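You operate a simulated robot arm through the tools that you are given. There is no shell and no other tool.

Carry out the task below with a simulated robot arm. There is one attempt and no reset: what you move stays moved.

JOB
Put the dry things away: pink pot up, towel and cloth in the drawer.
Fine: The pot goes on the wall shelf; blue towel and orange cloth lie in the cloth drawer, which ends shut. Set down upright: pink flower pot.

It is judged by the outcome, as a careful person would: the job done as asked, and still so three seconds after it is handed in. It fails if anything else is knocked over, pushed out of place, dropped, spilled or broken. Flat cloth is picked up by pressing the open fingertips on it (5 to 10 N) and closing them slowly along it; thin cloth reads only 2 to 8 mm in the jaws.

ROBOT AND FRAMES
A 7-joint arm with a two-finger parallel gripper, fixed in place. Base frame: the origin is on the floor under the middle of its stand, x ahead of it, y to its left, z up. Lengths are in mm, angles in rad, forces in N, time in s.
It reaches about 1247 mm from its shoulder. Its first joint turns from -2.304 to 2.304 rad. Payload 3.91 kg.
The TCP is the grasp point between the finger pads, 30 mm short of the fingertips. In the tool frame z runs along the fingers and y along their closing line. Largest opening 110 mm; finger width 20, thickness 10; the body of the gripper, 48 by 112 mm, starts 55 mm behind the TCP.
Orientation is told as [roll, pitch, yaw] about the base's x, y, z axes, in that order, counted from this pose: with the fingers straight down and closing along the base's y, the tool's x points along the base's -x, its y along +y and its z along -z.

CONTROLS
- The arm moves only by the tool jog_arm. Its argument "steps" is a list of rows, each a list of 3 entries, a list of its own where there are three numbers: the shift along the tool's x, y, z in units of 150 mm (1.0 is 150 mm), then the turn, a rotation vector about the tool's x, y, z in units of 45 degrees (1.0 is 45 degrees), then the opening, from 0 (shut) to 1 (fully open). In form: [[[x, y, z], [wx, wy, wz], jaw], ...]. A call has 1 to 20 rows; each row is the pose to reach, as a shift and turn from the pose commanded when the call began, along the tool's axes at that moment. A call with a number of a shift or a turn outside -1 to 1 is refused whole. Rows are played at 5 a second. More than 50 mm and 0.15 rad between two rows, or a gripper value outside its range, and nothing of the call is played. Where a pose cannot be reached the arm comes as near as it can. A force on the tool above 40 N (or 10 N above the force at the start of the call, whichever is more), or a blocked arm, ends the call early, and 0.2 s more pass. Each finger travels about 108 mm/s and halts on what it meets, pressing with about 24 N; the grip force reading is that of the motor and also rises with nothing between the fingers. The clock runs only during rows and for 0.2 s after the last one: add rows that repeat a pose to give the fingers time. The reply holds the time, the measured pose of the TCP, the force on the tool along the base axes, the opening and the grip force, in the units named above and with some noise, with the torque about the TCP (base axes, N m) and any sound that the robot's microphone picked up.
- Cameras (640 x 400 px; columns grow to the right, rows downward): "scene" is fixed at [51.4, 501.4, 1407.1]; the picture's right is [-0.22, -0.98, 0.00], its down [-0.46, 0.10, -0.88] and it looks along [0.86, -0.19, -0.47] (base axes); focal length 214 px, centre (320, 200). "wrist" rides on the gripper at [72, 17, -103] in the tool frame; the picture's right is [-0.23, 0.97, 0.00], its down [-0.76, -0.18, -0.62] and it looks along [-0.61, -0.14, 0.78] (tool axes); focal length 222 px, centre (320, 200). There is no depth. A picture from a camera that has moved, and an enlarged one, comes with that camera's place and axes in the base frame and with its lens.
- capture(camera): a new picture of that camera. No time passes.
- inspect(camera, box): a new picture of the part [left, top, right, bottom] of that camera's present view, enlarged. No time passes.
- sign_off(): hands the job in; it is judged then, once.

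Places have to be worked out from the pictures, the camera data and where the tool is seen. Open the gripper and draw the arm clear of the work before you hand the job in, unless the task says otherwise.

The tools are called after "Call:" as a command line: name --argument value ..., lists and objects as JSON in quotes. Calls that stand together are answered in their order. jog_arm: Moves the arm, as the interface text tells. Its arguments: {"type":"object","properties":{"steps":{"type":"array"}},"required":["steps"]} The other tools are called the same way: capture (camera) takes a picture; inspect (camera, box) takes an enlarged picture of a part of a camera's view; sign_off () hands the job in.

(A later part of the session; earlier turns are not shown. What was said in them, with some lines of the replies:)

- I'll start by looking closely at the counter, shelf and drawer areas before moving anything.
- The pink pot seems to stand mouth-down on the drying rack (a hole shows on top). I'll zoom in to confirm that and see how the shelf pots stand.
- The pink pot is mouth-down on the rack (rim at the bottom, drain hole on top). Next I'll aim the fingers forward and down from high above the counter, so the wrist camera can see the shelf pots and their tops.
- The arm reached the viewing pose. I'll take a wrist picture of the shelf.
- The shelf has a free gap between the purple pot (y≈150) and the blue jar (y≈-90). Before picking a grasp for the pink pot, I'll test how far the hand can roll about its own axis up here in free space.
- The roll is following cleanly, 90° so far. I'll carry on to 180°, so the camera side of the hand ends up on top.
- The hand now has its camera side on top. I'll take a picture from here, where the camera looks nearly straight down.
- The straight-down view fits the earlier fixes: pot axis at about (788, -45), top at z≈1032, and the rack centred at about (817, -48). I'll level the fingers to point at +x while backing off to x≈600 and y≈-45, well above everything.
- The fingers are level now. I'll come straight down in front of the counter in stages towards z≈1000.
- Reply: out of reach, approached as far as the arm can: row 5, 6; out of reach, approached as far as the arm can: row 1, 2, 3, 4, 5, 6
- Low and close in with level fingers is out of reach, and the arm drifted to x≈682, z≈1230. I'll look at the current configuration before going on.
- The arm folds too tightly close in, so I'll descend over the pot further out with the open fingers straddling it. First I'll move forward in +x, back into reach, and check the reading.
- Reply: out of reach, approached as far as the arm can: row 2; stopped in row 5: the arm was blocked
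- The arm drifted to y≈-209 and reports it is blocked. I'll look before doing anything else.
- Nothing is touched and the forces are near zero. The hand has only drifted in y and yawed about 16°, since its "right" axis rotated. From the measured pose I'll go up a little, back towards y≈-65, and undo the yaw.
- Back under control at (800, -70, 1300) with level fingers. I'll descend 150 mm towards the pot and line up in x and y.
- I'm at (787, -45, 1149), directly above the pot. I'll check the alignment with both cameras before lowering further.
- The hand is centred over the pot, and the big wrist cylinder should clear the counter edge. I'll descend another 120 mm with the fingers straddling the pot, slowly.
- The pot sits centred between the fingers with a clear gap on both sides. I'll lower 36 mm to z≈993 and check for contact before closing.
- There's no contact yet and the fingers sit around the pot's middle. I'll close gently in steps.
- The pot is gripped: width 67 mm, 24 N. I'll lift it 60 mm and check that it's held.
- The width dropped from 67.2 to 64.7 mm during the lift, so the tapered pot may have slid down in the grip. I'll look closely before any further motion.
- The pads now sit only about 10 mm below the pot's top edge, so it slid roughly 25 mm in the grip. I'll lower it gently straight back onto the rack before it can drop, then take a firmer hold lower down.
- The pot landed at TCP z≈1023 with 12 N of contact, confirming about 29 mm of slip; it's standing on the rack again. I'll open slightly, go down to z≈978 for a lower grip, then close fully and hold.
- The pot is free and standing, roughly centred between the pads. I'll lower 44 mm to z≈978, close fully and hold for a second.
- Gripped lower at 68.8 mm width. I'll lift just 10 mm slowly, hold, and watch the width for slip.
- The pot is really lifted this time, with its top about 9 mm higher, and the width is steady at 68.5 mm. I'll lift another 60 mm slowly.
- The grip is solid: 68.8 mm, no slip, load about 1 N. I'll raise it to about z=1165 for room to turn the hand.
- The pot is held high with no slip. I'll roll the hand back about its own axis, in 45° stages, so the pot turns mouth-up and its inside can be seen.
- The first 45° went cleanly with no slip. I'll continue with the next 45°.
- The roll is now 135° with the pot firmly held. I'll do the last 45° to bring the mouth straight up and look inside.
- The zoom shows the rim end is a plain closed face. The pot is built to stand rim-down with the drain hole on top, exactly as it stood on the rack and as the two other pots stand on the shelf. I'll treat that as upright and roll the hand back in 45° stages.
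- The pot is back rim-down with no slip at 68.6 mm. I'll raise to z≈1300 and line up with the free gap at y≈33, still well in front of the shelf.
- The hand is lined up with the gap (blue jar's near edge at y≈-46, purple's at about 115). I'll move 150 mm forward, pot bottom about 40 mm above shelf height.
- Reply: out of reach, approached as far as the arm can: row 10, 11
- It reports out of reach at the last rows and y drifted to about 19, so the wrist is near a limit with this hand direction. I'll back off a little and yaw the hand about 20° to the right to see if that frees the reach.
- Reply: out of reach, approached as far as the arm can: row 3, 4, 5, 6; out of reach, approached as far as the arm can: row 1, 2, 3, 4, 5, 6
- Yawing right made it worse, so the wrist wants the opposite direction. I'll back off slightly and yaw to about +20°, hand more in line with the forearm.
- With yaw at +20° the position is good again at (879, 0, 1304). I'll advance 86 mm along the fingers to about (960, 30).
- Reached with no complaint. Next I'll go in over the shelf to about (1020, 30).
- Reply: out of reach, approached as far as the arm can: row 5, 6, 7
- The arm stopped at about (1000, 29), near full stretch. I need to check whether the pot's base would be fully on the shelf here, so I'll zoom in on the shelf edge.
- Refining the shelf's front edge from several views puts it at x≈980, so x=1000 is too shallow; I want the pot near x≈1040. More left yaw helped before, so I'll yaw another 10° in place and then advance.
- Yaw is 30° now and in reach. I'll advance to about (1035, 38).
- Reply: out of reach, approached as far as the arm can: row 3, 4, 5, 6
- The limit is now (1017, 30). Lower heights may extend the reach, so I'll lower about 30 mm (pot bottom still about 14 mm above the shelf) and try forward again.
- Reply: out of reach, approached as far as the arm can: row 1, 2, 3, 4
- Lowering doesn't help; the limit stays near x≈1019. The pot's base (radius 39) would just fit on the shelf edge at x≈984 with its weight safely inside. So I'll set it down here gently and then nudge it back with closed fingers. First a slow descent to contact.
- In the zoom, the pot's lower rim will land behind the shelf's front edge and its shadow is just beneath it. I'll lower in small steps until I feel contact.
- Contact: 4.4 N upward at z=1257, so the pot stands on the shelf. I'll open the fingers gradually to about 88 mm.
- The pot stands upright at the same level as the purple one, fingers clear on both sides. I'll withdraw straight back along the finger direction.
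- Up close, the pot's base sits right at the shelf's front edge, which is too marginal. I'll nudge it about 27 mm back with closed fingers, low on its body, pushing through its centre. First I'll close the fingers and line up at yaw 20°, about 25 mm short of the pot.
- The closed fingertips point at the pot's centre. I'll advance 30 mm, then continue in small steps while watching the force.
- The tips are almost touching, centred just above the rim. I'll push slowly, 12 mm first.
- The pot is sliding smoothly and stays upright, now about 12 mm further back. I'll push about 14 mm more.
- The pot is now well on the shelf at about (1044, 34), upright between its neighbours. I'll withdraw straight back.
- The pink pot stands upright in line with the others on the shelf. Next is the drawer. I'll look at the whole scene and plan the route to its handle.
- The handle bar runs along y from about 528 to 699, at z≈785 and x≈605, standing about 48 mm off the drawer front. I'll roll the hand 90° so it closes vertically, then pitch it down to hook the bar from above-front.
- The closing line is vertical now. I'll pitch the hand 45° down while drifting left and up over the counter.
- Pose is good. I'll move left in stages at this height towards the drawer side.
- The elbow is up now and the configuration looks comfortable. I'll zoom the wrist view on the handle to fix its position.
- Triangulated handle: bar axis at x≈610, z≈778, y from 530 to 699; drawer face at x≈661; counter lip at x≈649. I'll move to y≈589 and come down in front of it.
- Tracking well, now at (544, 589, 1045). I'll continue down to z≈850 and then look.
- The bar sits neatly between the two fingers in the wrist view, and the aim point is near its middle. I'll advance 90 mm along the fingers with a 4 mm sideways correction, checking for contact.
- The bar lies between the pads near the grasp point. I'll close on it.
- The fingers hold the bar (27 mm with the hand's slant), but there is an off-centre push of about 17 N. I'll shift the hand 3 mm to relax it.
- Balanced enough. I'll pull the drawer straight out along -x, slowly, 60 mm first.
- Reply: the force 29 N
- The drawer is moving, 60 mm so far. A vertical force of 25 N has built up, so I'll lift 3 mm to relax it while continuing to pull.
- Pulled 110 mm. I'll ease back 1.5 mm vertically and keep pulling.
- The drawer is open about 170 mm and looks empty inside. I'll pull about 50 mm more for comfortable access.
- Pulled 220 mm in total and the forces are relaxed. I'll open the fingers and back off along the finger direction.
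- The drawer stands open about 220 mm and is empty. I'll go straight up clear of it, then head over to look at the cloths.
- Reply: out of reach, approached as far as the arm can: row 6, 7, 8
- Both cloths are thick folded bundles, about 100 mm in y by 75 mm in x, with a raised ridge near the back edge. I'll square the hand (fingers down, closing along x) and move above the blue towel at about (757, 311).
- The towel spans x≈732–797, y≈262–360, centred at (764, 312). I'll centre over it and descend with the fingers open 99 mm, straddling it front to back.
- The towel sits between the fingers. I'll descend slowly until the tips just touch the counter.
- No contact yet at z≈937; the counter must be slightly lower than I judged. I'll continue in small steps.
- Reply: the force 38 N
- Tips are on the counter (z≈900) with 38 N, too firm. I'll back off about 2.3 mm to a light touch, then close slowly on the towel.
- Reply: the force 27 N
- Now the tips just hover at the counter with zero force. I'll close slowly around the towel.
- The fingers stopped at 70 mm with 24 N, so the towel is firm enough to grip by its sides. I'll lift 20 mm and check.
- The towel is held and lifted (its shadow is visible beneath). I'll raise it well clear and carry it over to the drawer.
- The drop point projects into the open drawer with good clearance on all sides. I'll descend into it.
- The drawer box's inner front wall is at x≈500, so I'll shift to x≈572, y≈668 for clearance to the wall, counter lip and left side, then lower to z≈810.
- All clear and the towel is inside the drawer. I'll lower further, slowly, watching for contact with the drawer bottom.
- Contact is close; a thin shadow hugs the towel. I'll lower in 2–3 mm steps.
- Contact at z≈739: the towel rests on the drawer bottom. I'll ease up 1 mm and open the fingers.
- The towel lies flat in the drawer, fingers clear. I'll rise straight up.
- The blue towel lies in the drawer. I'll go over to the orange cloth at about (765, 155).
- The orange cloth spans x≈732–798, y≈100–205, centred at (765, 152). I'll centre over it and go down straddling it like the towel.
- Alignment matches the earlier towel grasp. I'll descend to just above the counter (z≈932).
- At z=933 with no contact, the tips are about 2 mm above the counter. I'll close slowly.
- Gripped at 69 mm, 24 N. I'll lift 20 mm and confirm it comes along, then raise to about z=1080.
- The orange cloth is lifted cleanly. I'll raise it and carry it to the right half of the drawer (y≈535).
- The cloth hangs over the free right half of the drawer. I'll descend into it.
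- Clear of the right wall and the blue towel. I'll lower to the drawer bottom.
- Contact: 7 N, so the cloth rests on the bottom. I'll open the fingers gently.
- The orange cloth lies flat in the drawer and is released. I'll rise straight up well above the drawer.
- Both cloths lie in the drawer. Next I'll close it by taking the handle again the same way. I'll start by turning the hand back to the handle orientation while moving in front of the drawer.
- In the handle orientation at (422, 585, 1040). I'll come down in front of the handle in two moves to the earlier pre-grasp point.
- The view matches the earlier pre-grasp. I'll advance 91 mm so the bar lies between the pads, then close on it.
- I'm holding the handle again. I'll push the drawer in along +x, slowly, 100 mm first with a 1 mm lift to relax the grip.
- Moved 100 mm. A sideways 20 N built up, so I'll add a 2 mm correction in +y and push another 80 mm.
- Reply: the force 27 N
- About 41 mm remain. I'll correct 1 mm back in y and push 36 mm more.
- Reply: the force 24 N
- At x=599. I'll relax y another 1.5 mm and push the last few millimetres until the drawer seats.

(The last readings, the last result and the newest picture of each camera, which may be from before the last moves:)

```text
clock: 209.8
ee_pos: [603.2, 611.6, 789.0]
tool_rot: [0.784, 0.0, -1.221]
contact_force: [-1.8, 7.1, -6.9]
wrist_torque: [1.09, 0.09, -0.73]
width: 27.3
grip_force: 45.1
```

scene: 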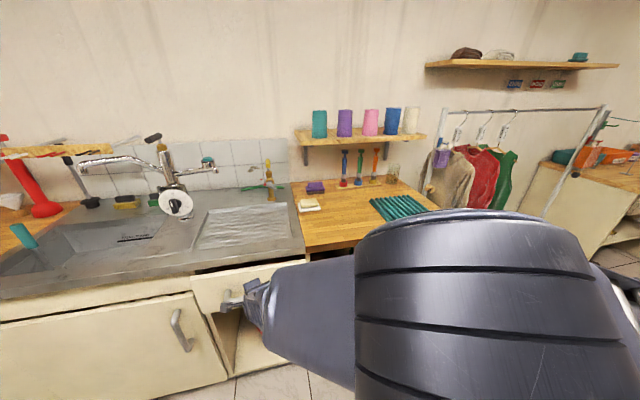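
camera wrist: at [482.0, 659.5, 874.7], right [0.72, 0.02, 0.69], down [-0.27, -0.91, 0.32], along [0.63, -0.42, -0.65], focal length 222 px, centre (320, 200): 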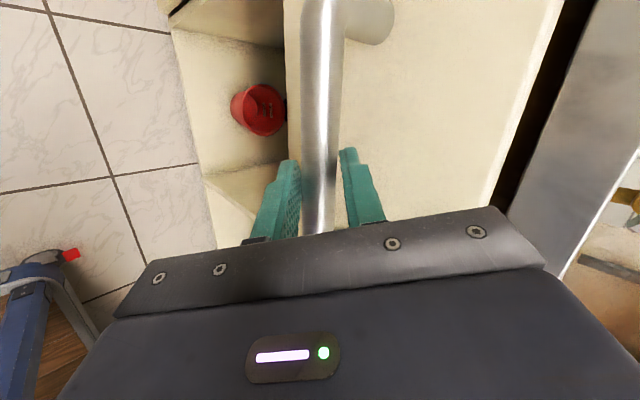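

Call:
jog_arm --steps '[[[-0.0046, 0.0089, 0.0089], [0, 0, 0], 0.15], [[-0.0068, 0.0133, 0.0133], [0, 0, 0], 0.15]]'

Call:
capture --camera "wrist"

```text
clock: 210.4
ee_pos: [605.8, 611.9, 789.1]
tool_rot: [0.784, 0.0, -1.219]
contact_force: [-6.8, 13.7, -4.8]
wrist_torque: [1.13, 0.09, -0.61]
width: 27.2
grip_force: 45.2
```

```text
taken
camera wrist: at [524.2, 659.3, 874.8], right [0.73, 0.02, 0.69], down [-0.27, -0.91, 0.32], along [0.63, -0.41, -0.65], focal length 222 px, centre (320, 200)
```

wrist: 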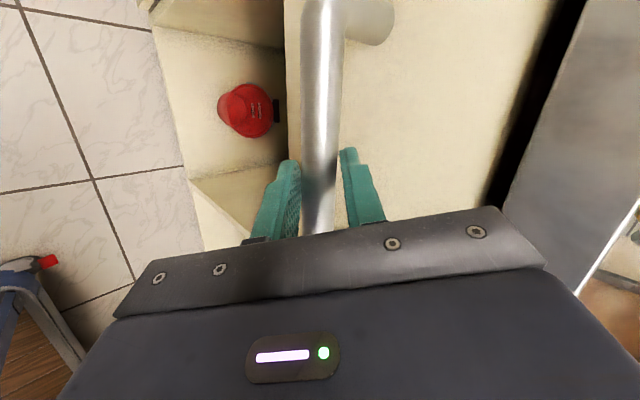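

The resistance along x is starting to rise (-6.8 N). One more small push to confirm it's fully seated.

Call:
jog_arm --steps '[[[-0.0046, 0.0089, 0.0089], [0, 0, 0], 0.15], [[-0.0046, 0.0089, 0.0089], [0, 0, 0], 0.15]]'

```text
clock: 211.0
ee_pos: [605.6, 611.7, 789.3]
tool_rot: [0.785, 0.0, -1.219]
contact_force: [-34.7, 10.1, 3.3]
wrist_torque: [1.17, 0.34, -0.7]
width: 27.1
grip_force: 44.9
```

The drawer is hard against its stop (35 N). I'll ease off the push by 2 mm, open the fingers, and back away along the finger direction.

Call:
jog_arm --steps '[[[0.004, -0.008, -0.008], [0, 0, 0], 0.15], [[0.004, -0.008, -0.008], [0, 0, 0], 0.25], [[0.004, -0.008, -0.008], [0, 0, 0], 0.32], [[0.004, -0.008, -0.008], [0, 0, 0], 0.4], [[0.004, -0.008, -0.008], [0, 0, 0], 0.45], [[0.004, -0.008, -0.008], [0, 0, 0], 0.45]]'

Call:
capture --camera "wrist"

```text
clock: 212.4
ee_pos: [607.5, 611.5, 788.6]
tool_rot: [0.786, -0.001, -1.221]
contact_force: [0.0, 0.1, 0.4]
wrist_torque: [0.0, 0.0, 0.0]
width: 49.5
grip_force: 0.1
```

```text
taken
camera wrist: at [525.4, 658.2, 874.9], right [0.72, 0.02, 0.69], down [-0.27, -0.91, 0.32], along [0.63, -0.42, -0.65], focal length 222 px, centre (320, 200)
```

wrist: 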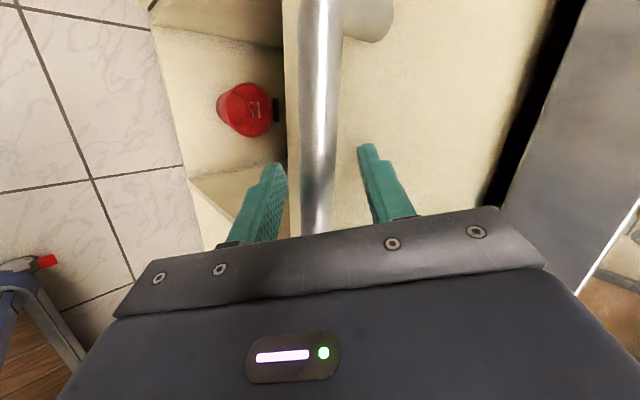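

The fingers are open with the bar free between them. I'll back away 120 mm along the finger direction, then look.

Call:
jog_arm --steps '[[[0, 0, -0.07], [0, 0, 0], 0.45], [[0, 0, -0.15], [0, 0, 0], 0.45], [[0, 0, -0.25], [0, 0, 0], 0.45], [[0, 0, -0.36], [0, 0, 0], 0.45], [[0, 0, -0.47], [0, 0, 0], 0.45], [[0, 0, -0.58], [0, 0, 0], 0.45], [[0, 0, -0.69], [0, 0, 0], 0.45], [[0, 0, -0.8], [0, 0, 0], 0.45], [[0, 0, -0.8], [0, 0, 0], 0.45]]'

Call:
capture --camera "wrist"

```text
clock: 214.4
ee_pos: [526.5, 580.9, 874.2]
tool_rot: [0.786, -0.003, -1.222]
contact_force: [-0.1, -0.4, -0.6]
wrist_torque: [0.01, 0.01, 0.0]
width: 49.6
grip_force: 0.0
```

```text
taken
camera wrist: at [445.7, 628.9, 959.6], right [0.72, 0.02, 0.69], down [-0.27, -0.91, 0.32], along [0.63, -0.42, -0.65], focal length 222 px, centre (320, 200)
```

wrist: 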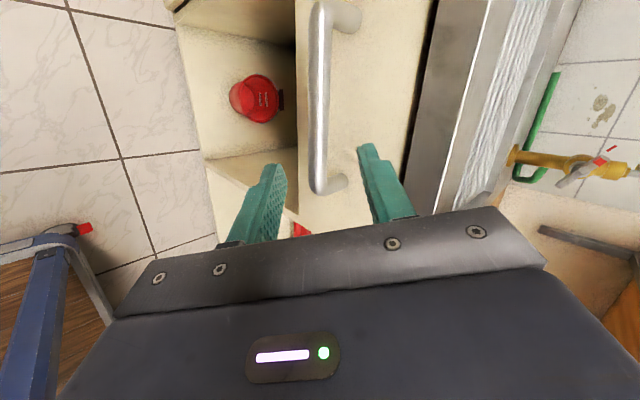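

The drawer front is flush with the cabinet. I'll raise the arm clear and then check the whole scene.

Call:
jog_arm --steps '[[[0, 0.14, -0.14], [0, 0, 0], 0.6], [[0, 0.28, -0.28], [0, 0, 0], 0.7], [[0, 0.42, -0.42], [0, 0, 0], 0.8], [[0, 0.56, -0.56], [0, 0, 0], 0.9], [[0, 0.7, -0.7], [0, 0, 0], 1.0], [[0, 0.84, -0.84], [0, 0, 0], 1.0], [[0, 0.94, -0.94], [0, 0, 0], 1.0]]'

Call:
jog_arm --steps '[[[-0.12, 0.12, -0.12], [0, 0, 0], 1], [[-0.24, 0.24, -0.24], [0, 0, 0], 1], [[-0.36, 0.36, -0.36], [0, 0, 0], 1], [[-0.48, 0.48, -0.48], [0, 0, 0], 1], [[-0.6, 0.6, -0.6], [0, 0, 0], 1], [[-0.72, 0.72, -0.72], [0, 0, 0], 1], [[-0.84, 0.84, -0.84], [0, 0, 0], 1], [[-0.95, 0.95, -0.95], [0, 0, 0], 1], [[-0.95, 0.95, -0.95], [0, 0, 0], 1]]'

Call:
capture --camera "scene"

Call:
capture --camera "wrist"

```text
clock: 216.0
ee_pos: [526.6, 583.2, 1073.3]
tool_rot: [0.786, -0.002, -1.221]
contact_force: [0.0, 1.3, 0.4]
wrist_torque: [0.03, -0.01, -0.03]
width: 110.2
grip_force: 0.1
```

```text
clock: 218.0
ee_pos: [575.4, 449.3, 1277.0]
tool_rot: [0.786, -0.002, -1.222]
contact_force: [0.2, -0.4, 0.2]
wrist_torque: [0.0, 0.0, 0.0]
width: 109.9
grip_force: 0.0
```

```text
taken
```

scene: 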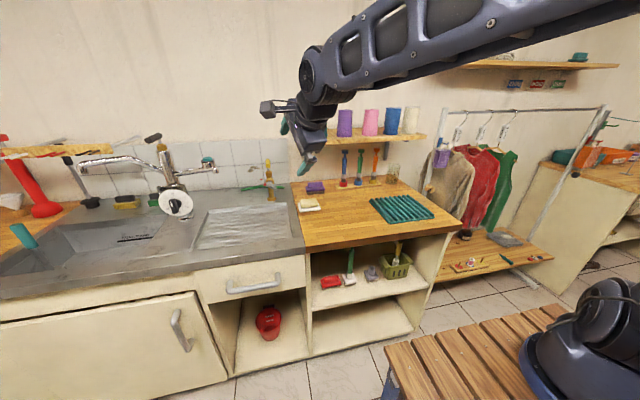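

```text
taken
camera wrist: at [493.7, 495.3, 1361.8], right [0.72, 0.02, 0.69], down [-0.27, -0.91, 0.32], along [0.63, -0.42, -0.65], focal length 222 px, centre (320, 200)
```

wrist: 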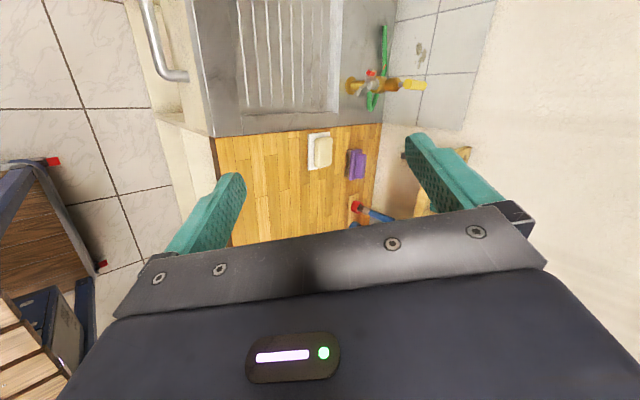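

The drawer looks shut and the counter is clear of both cloths. I'll zoom in on the drawer and shelf to verify.

Call:
inspect --camera "scene" --box '[180, 220, 440, 380]'

Call:
inspect --camera "scene" --box '[280, 90, 480, 240]'

Call:
inspect --camera "scene" --box '[180, 250, 320, 340]'

```text
2.46 times, centred on (310, 300) of scene
camera zoom: at [51.4, 501.4, 1407.1], right [-0.22, -0.98, 0.0], down [-0.46, 0.1, -0.88], along [0.86, -0.19, -0.47], focal length 528 px, centre (345, -46)
```

zoom: 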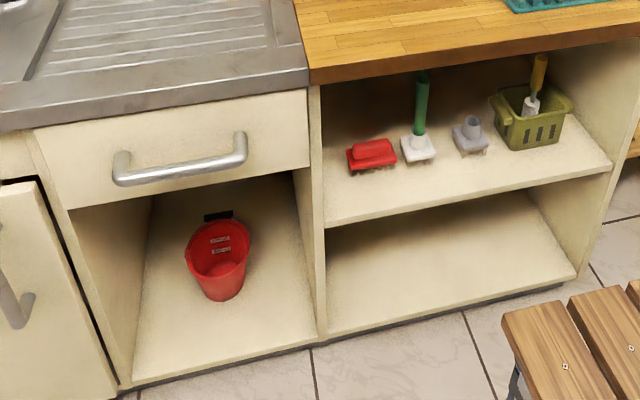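

```text
2.67 times, centred on (380, 165) of scene
camera zoom: at [51.4, 501.4, 1407.1], right [-0.22, -0.98, 0.0], down [-0.46, 0.1, -0.88], along [0.86, -0.19, -0.47], focal length 572 px, centre (160, 293)
```

zoom: 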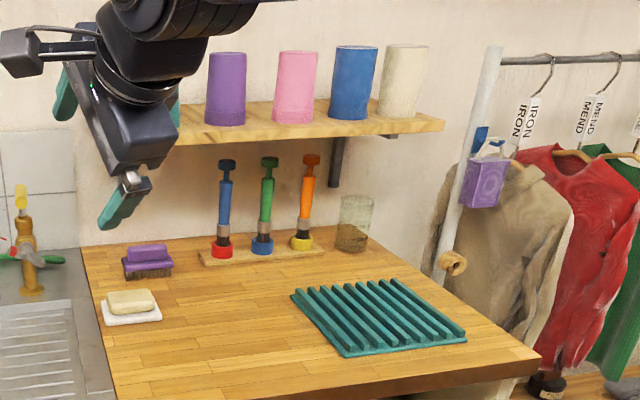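

```text
4.44 times, centred on (250, 295) of scene
camera zoom: at [51.4, 501.4, 1407.1], right [-0.22, -0.98, 0.0], down [-0.46, 0.1, -0.88], along [0.86, -0.19, -0.47], focal length 953 px, centre (631, -222)
```

zoom: 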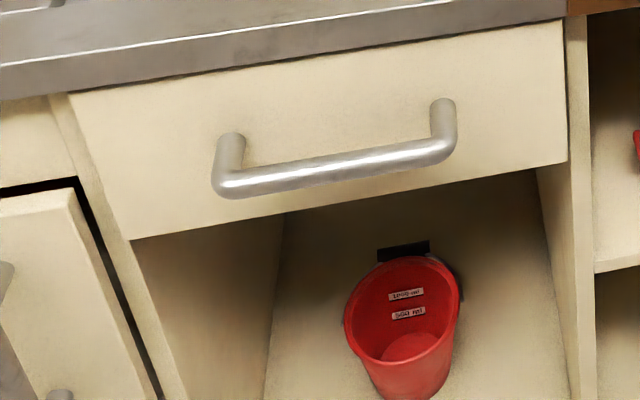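

Everything matches the starting picture apart from the job: the drawer is shut, the rack, soap, brush and bucket are unmoved, and the pink pot stands in the shelf row. I'll raise the arm a bit more to uncover the teal pot for a last check.

Call:
jog_arm --steps '[[[0, 0.12, -0.12], [0, 0, 0], 1], [[0, 0.24, -0.24], [0, 0, 0], 1], [[0, 0.36, -0.36], [0, 0, 0], 1], [[0, 0.48, -0.48], [0, 0, 0], 1], [[0, 0.6, -0.6], [0, 0, 0], 1], [[0, 0.7, -0.7], [0, 0, 0], 1], [[0, 0.7, -0.7], [0, 0, 0], 1]]'

Call:
capture --camera "scene"

Call:
inspect --camera "scene" --box '[290, 95, 440, 165]'

```text
clock: 219.6
ee_pos: [574.5, 448.1, 1424.2]
tool_rot: [0.787, -0.003, -1.221]
contact_force: [0.1, -0.7, 0.2]
wrist_torque: [0.0, 0.0, -0.01]
width: 110.1
grip_force: 0.0
```

```text
taken
```

scene: 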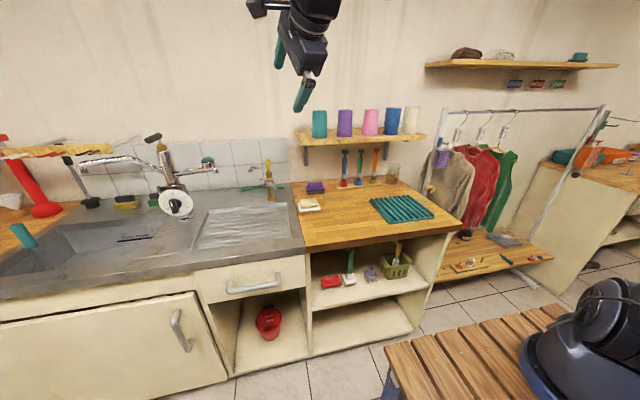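

```text
4.27 times, centred on (365, 130) of scene
camera zoom: at [51.4, 501.4, 1407.1], right [-0.22, -0.98, 0.0], down [-0.46, 0.1, -0.88], along [0.86, -0.19, -0.47], focal length 915 px, centre (128, 499)
```

zoom: 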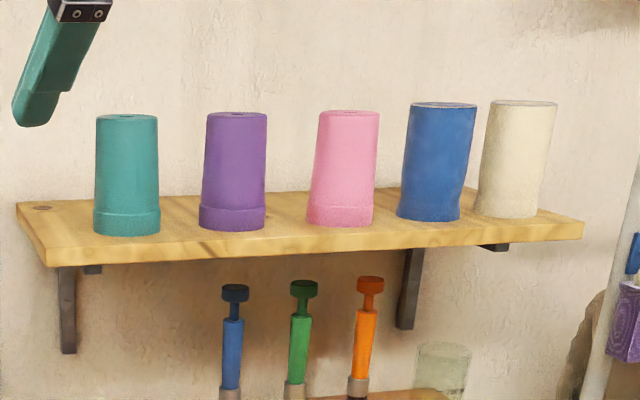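

The final check is good. The pink pot stands upright on the wall shelf beside the other pots, both cloths are in the shut drawer, nothing else has moved, and the open gripper is clear. I'm handing the job in.

Call:
sign_off

```text
The job is handed in.
```

I've handed the job in: the pot is on the wall shelf, and the blue towel and orange cloth lie side by side in the cloth drawer, which is shut. In the final pictures nothing else had moved, and the gripper was open and clear.

- **Pot orientation:** I set the pink pot down rim-down, with the drain hole on top. It stood that way on the drying rack, and the teal and purple pots on the shelf stand that way too. I turned it over in the air to check, and the rim end is a plain closed face. If you meant "upright" as mouth up, it is the wrong way round.
- **Slip on the rack:** on the first lift the pot slid about 29 mm in the grip. I set it back on the rack and gripped it lower, and it held from there.
- **Nudge on the shelf:** the arm could only reach the shelf's front edge, so I set the pot down there. I then pushed it about 25 mm further back with closed fingers, and it now sits in line with the other pots.
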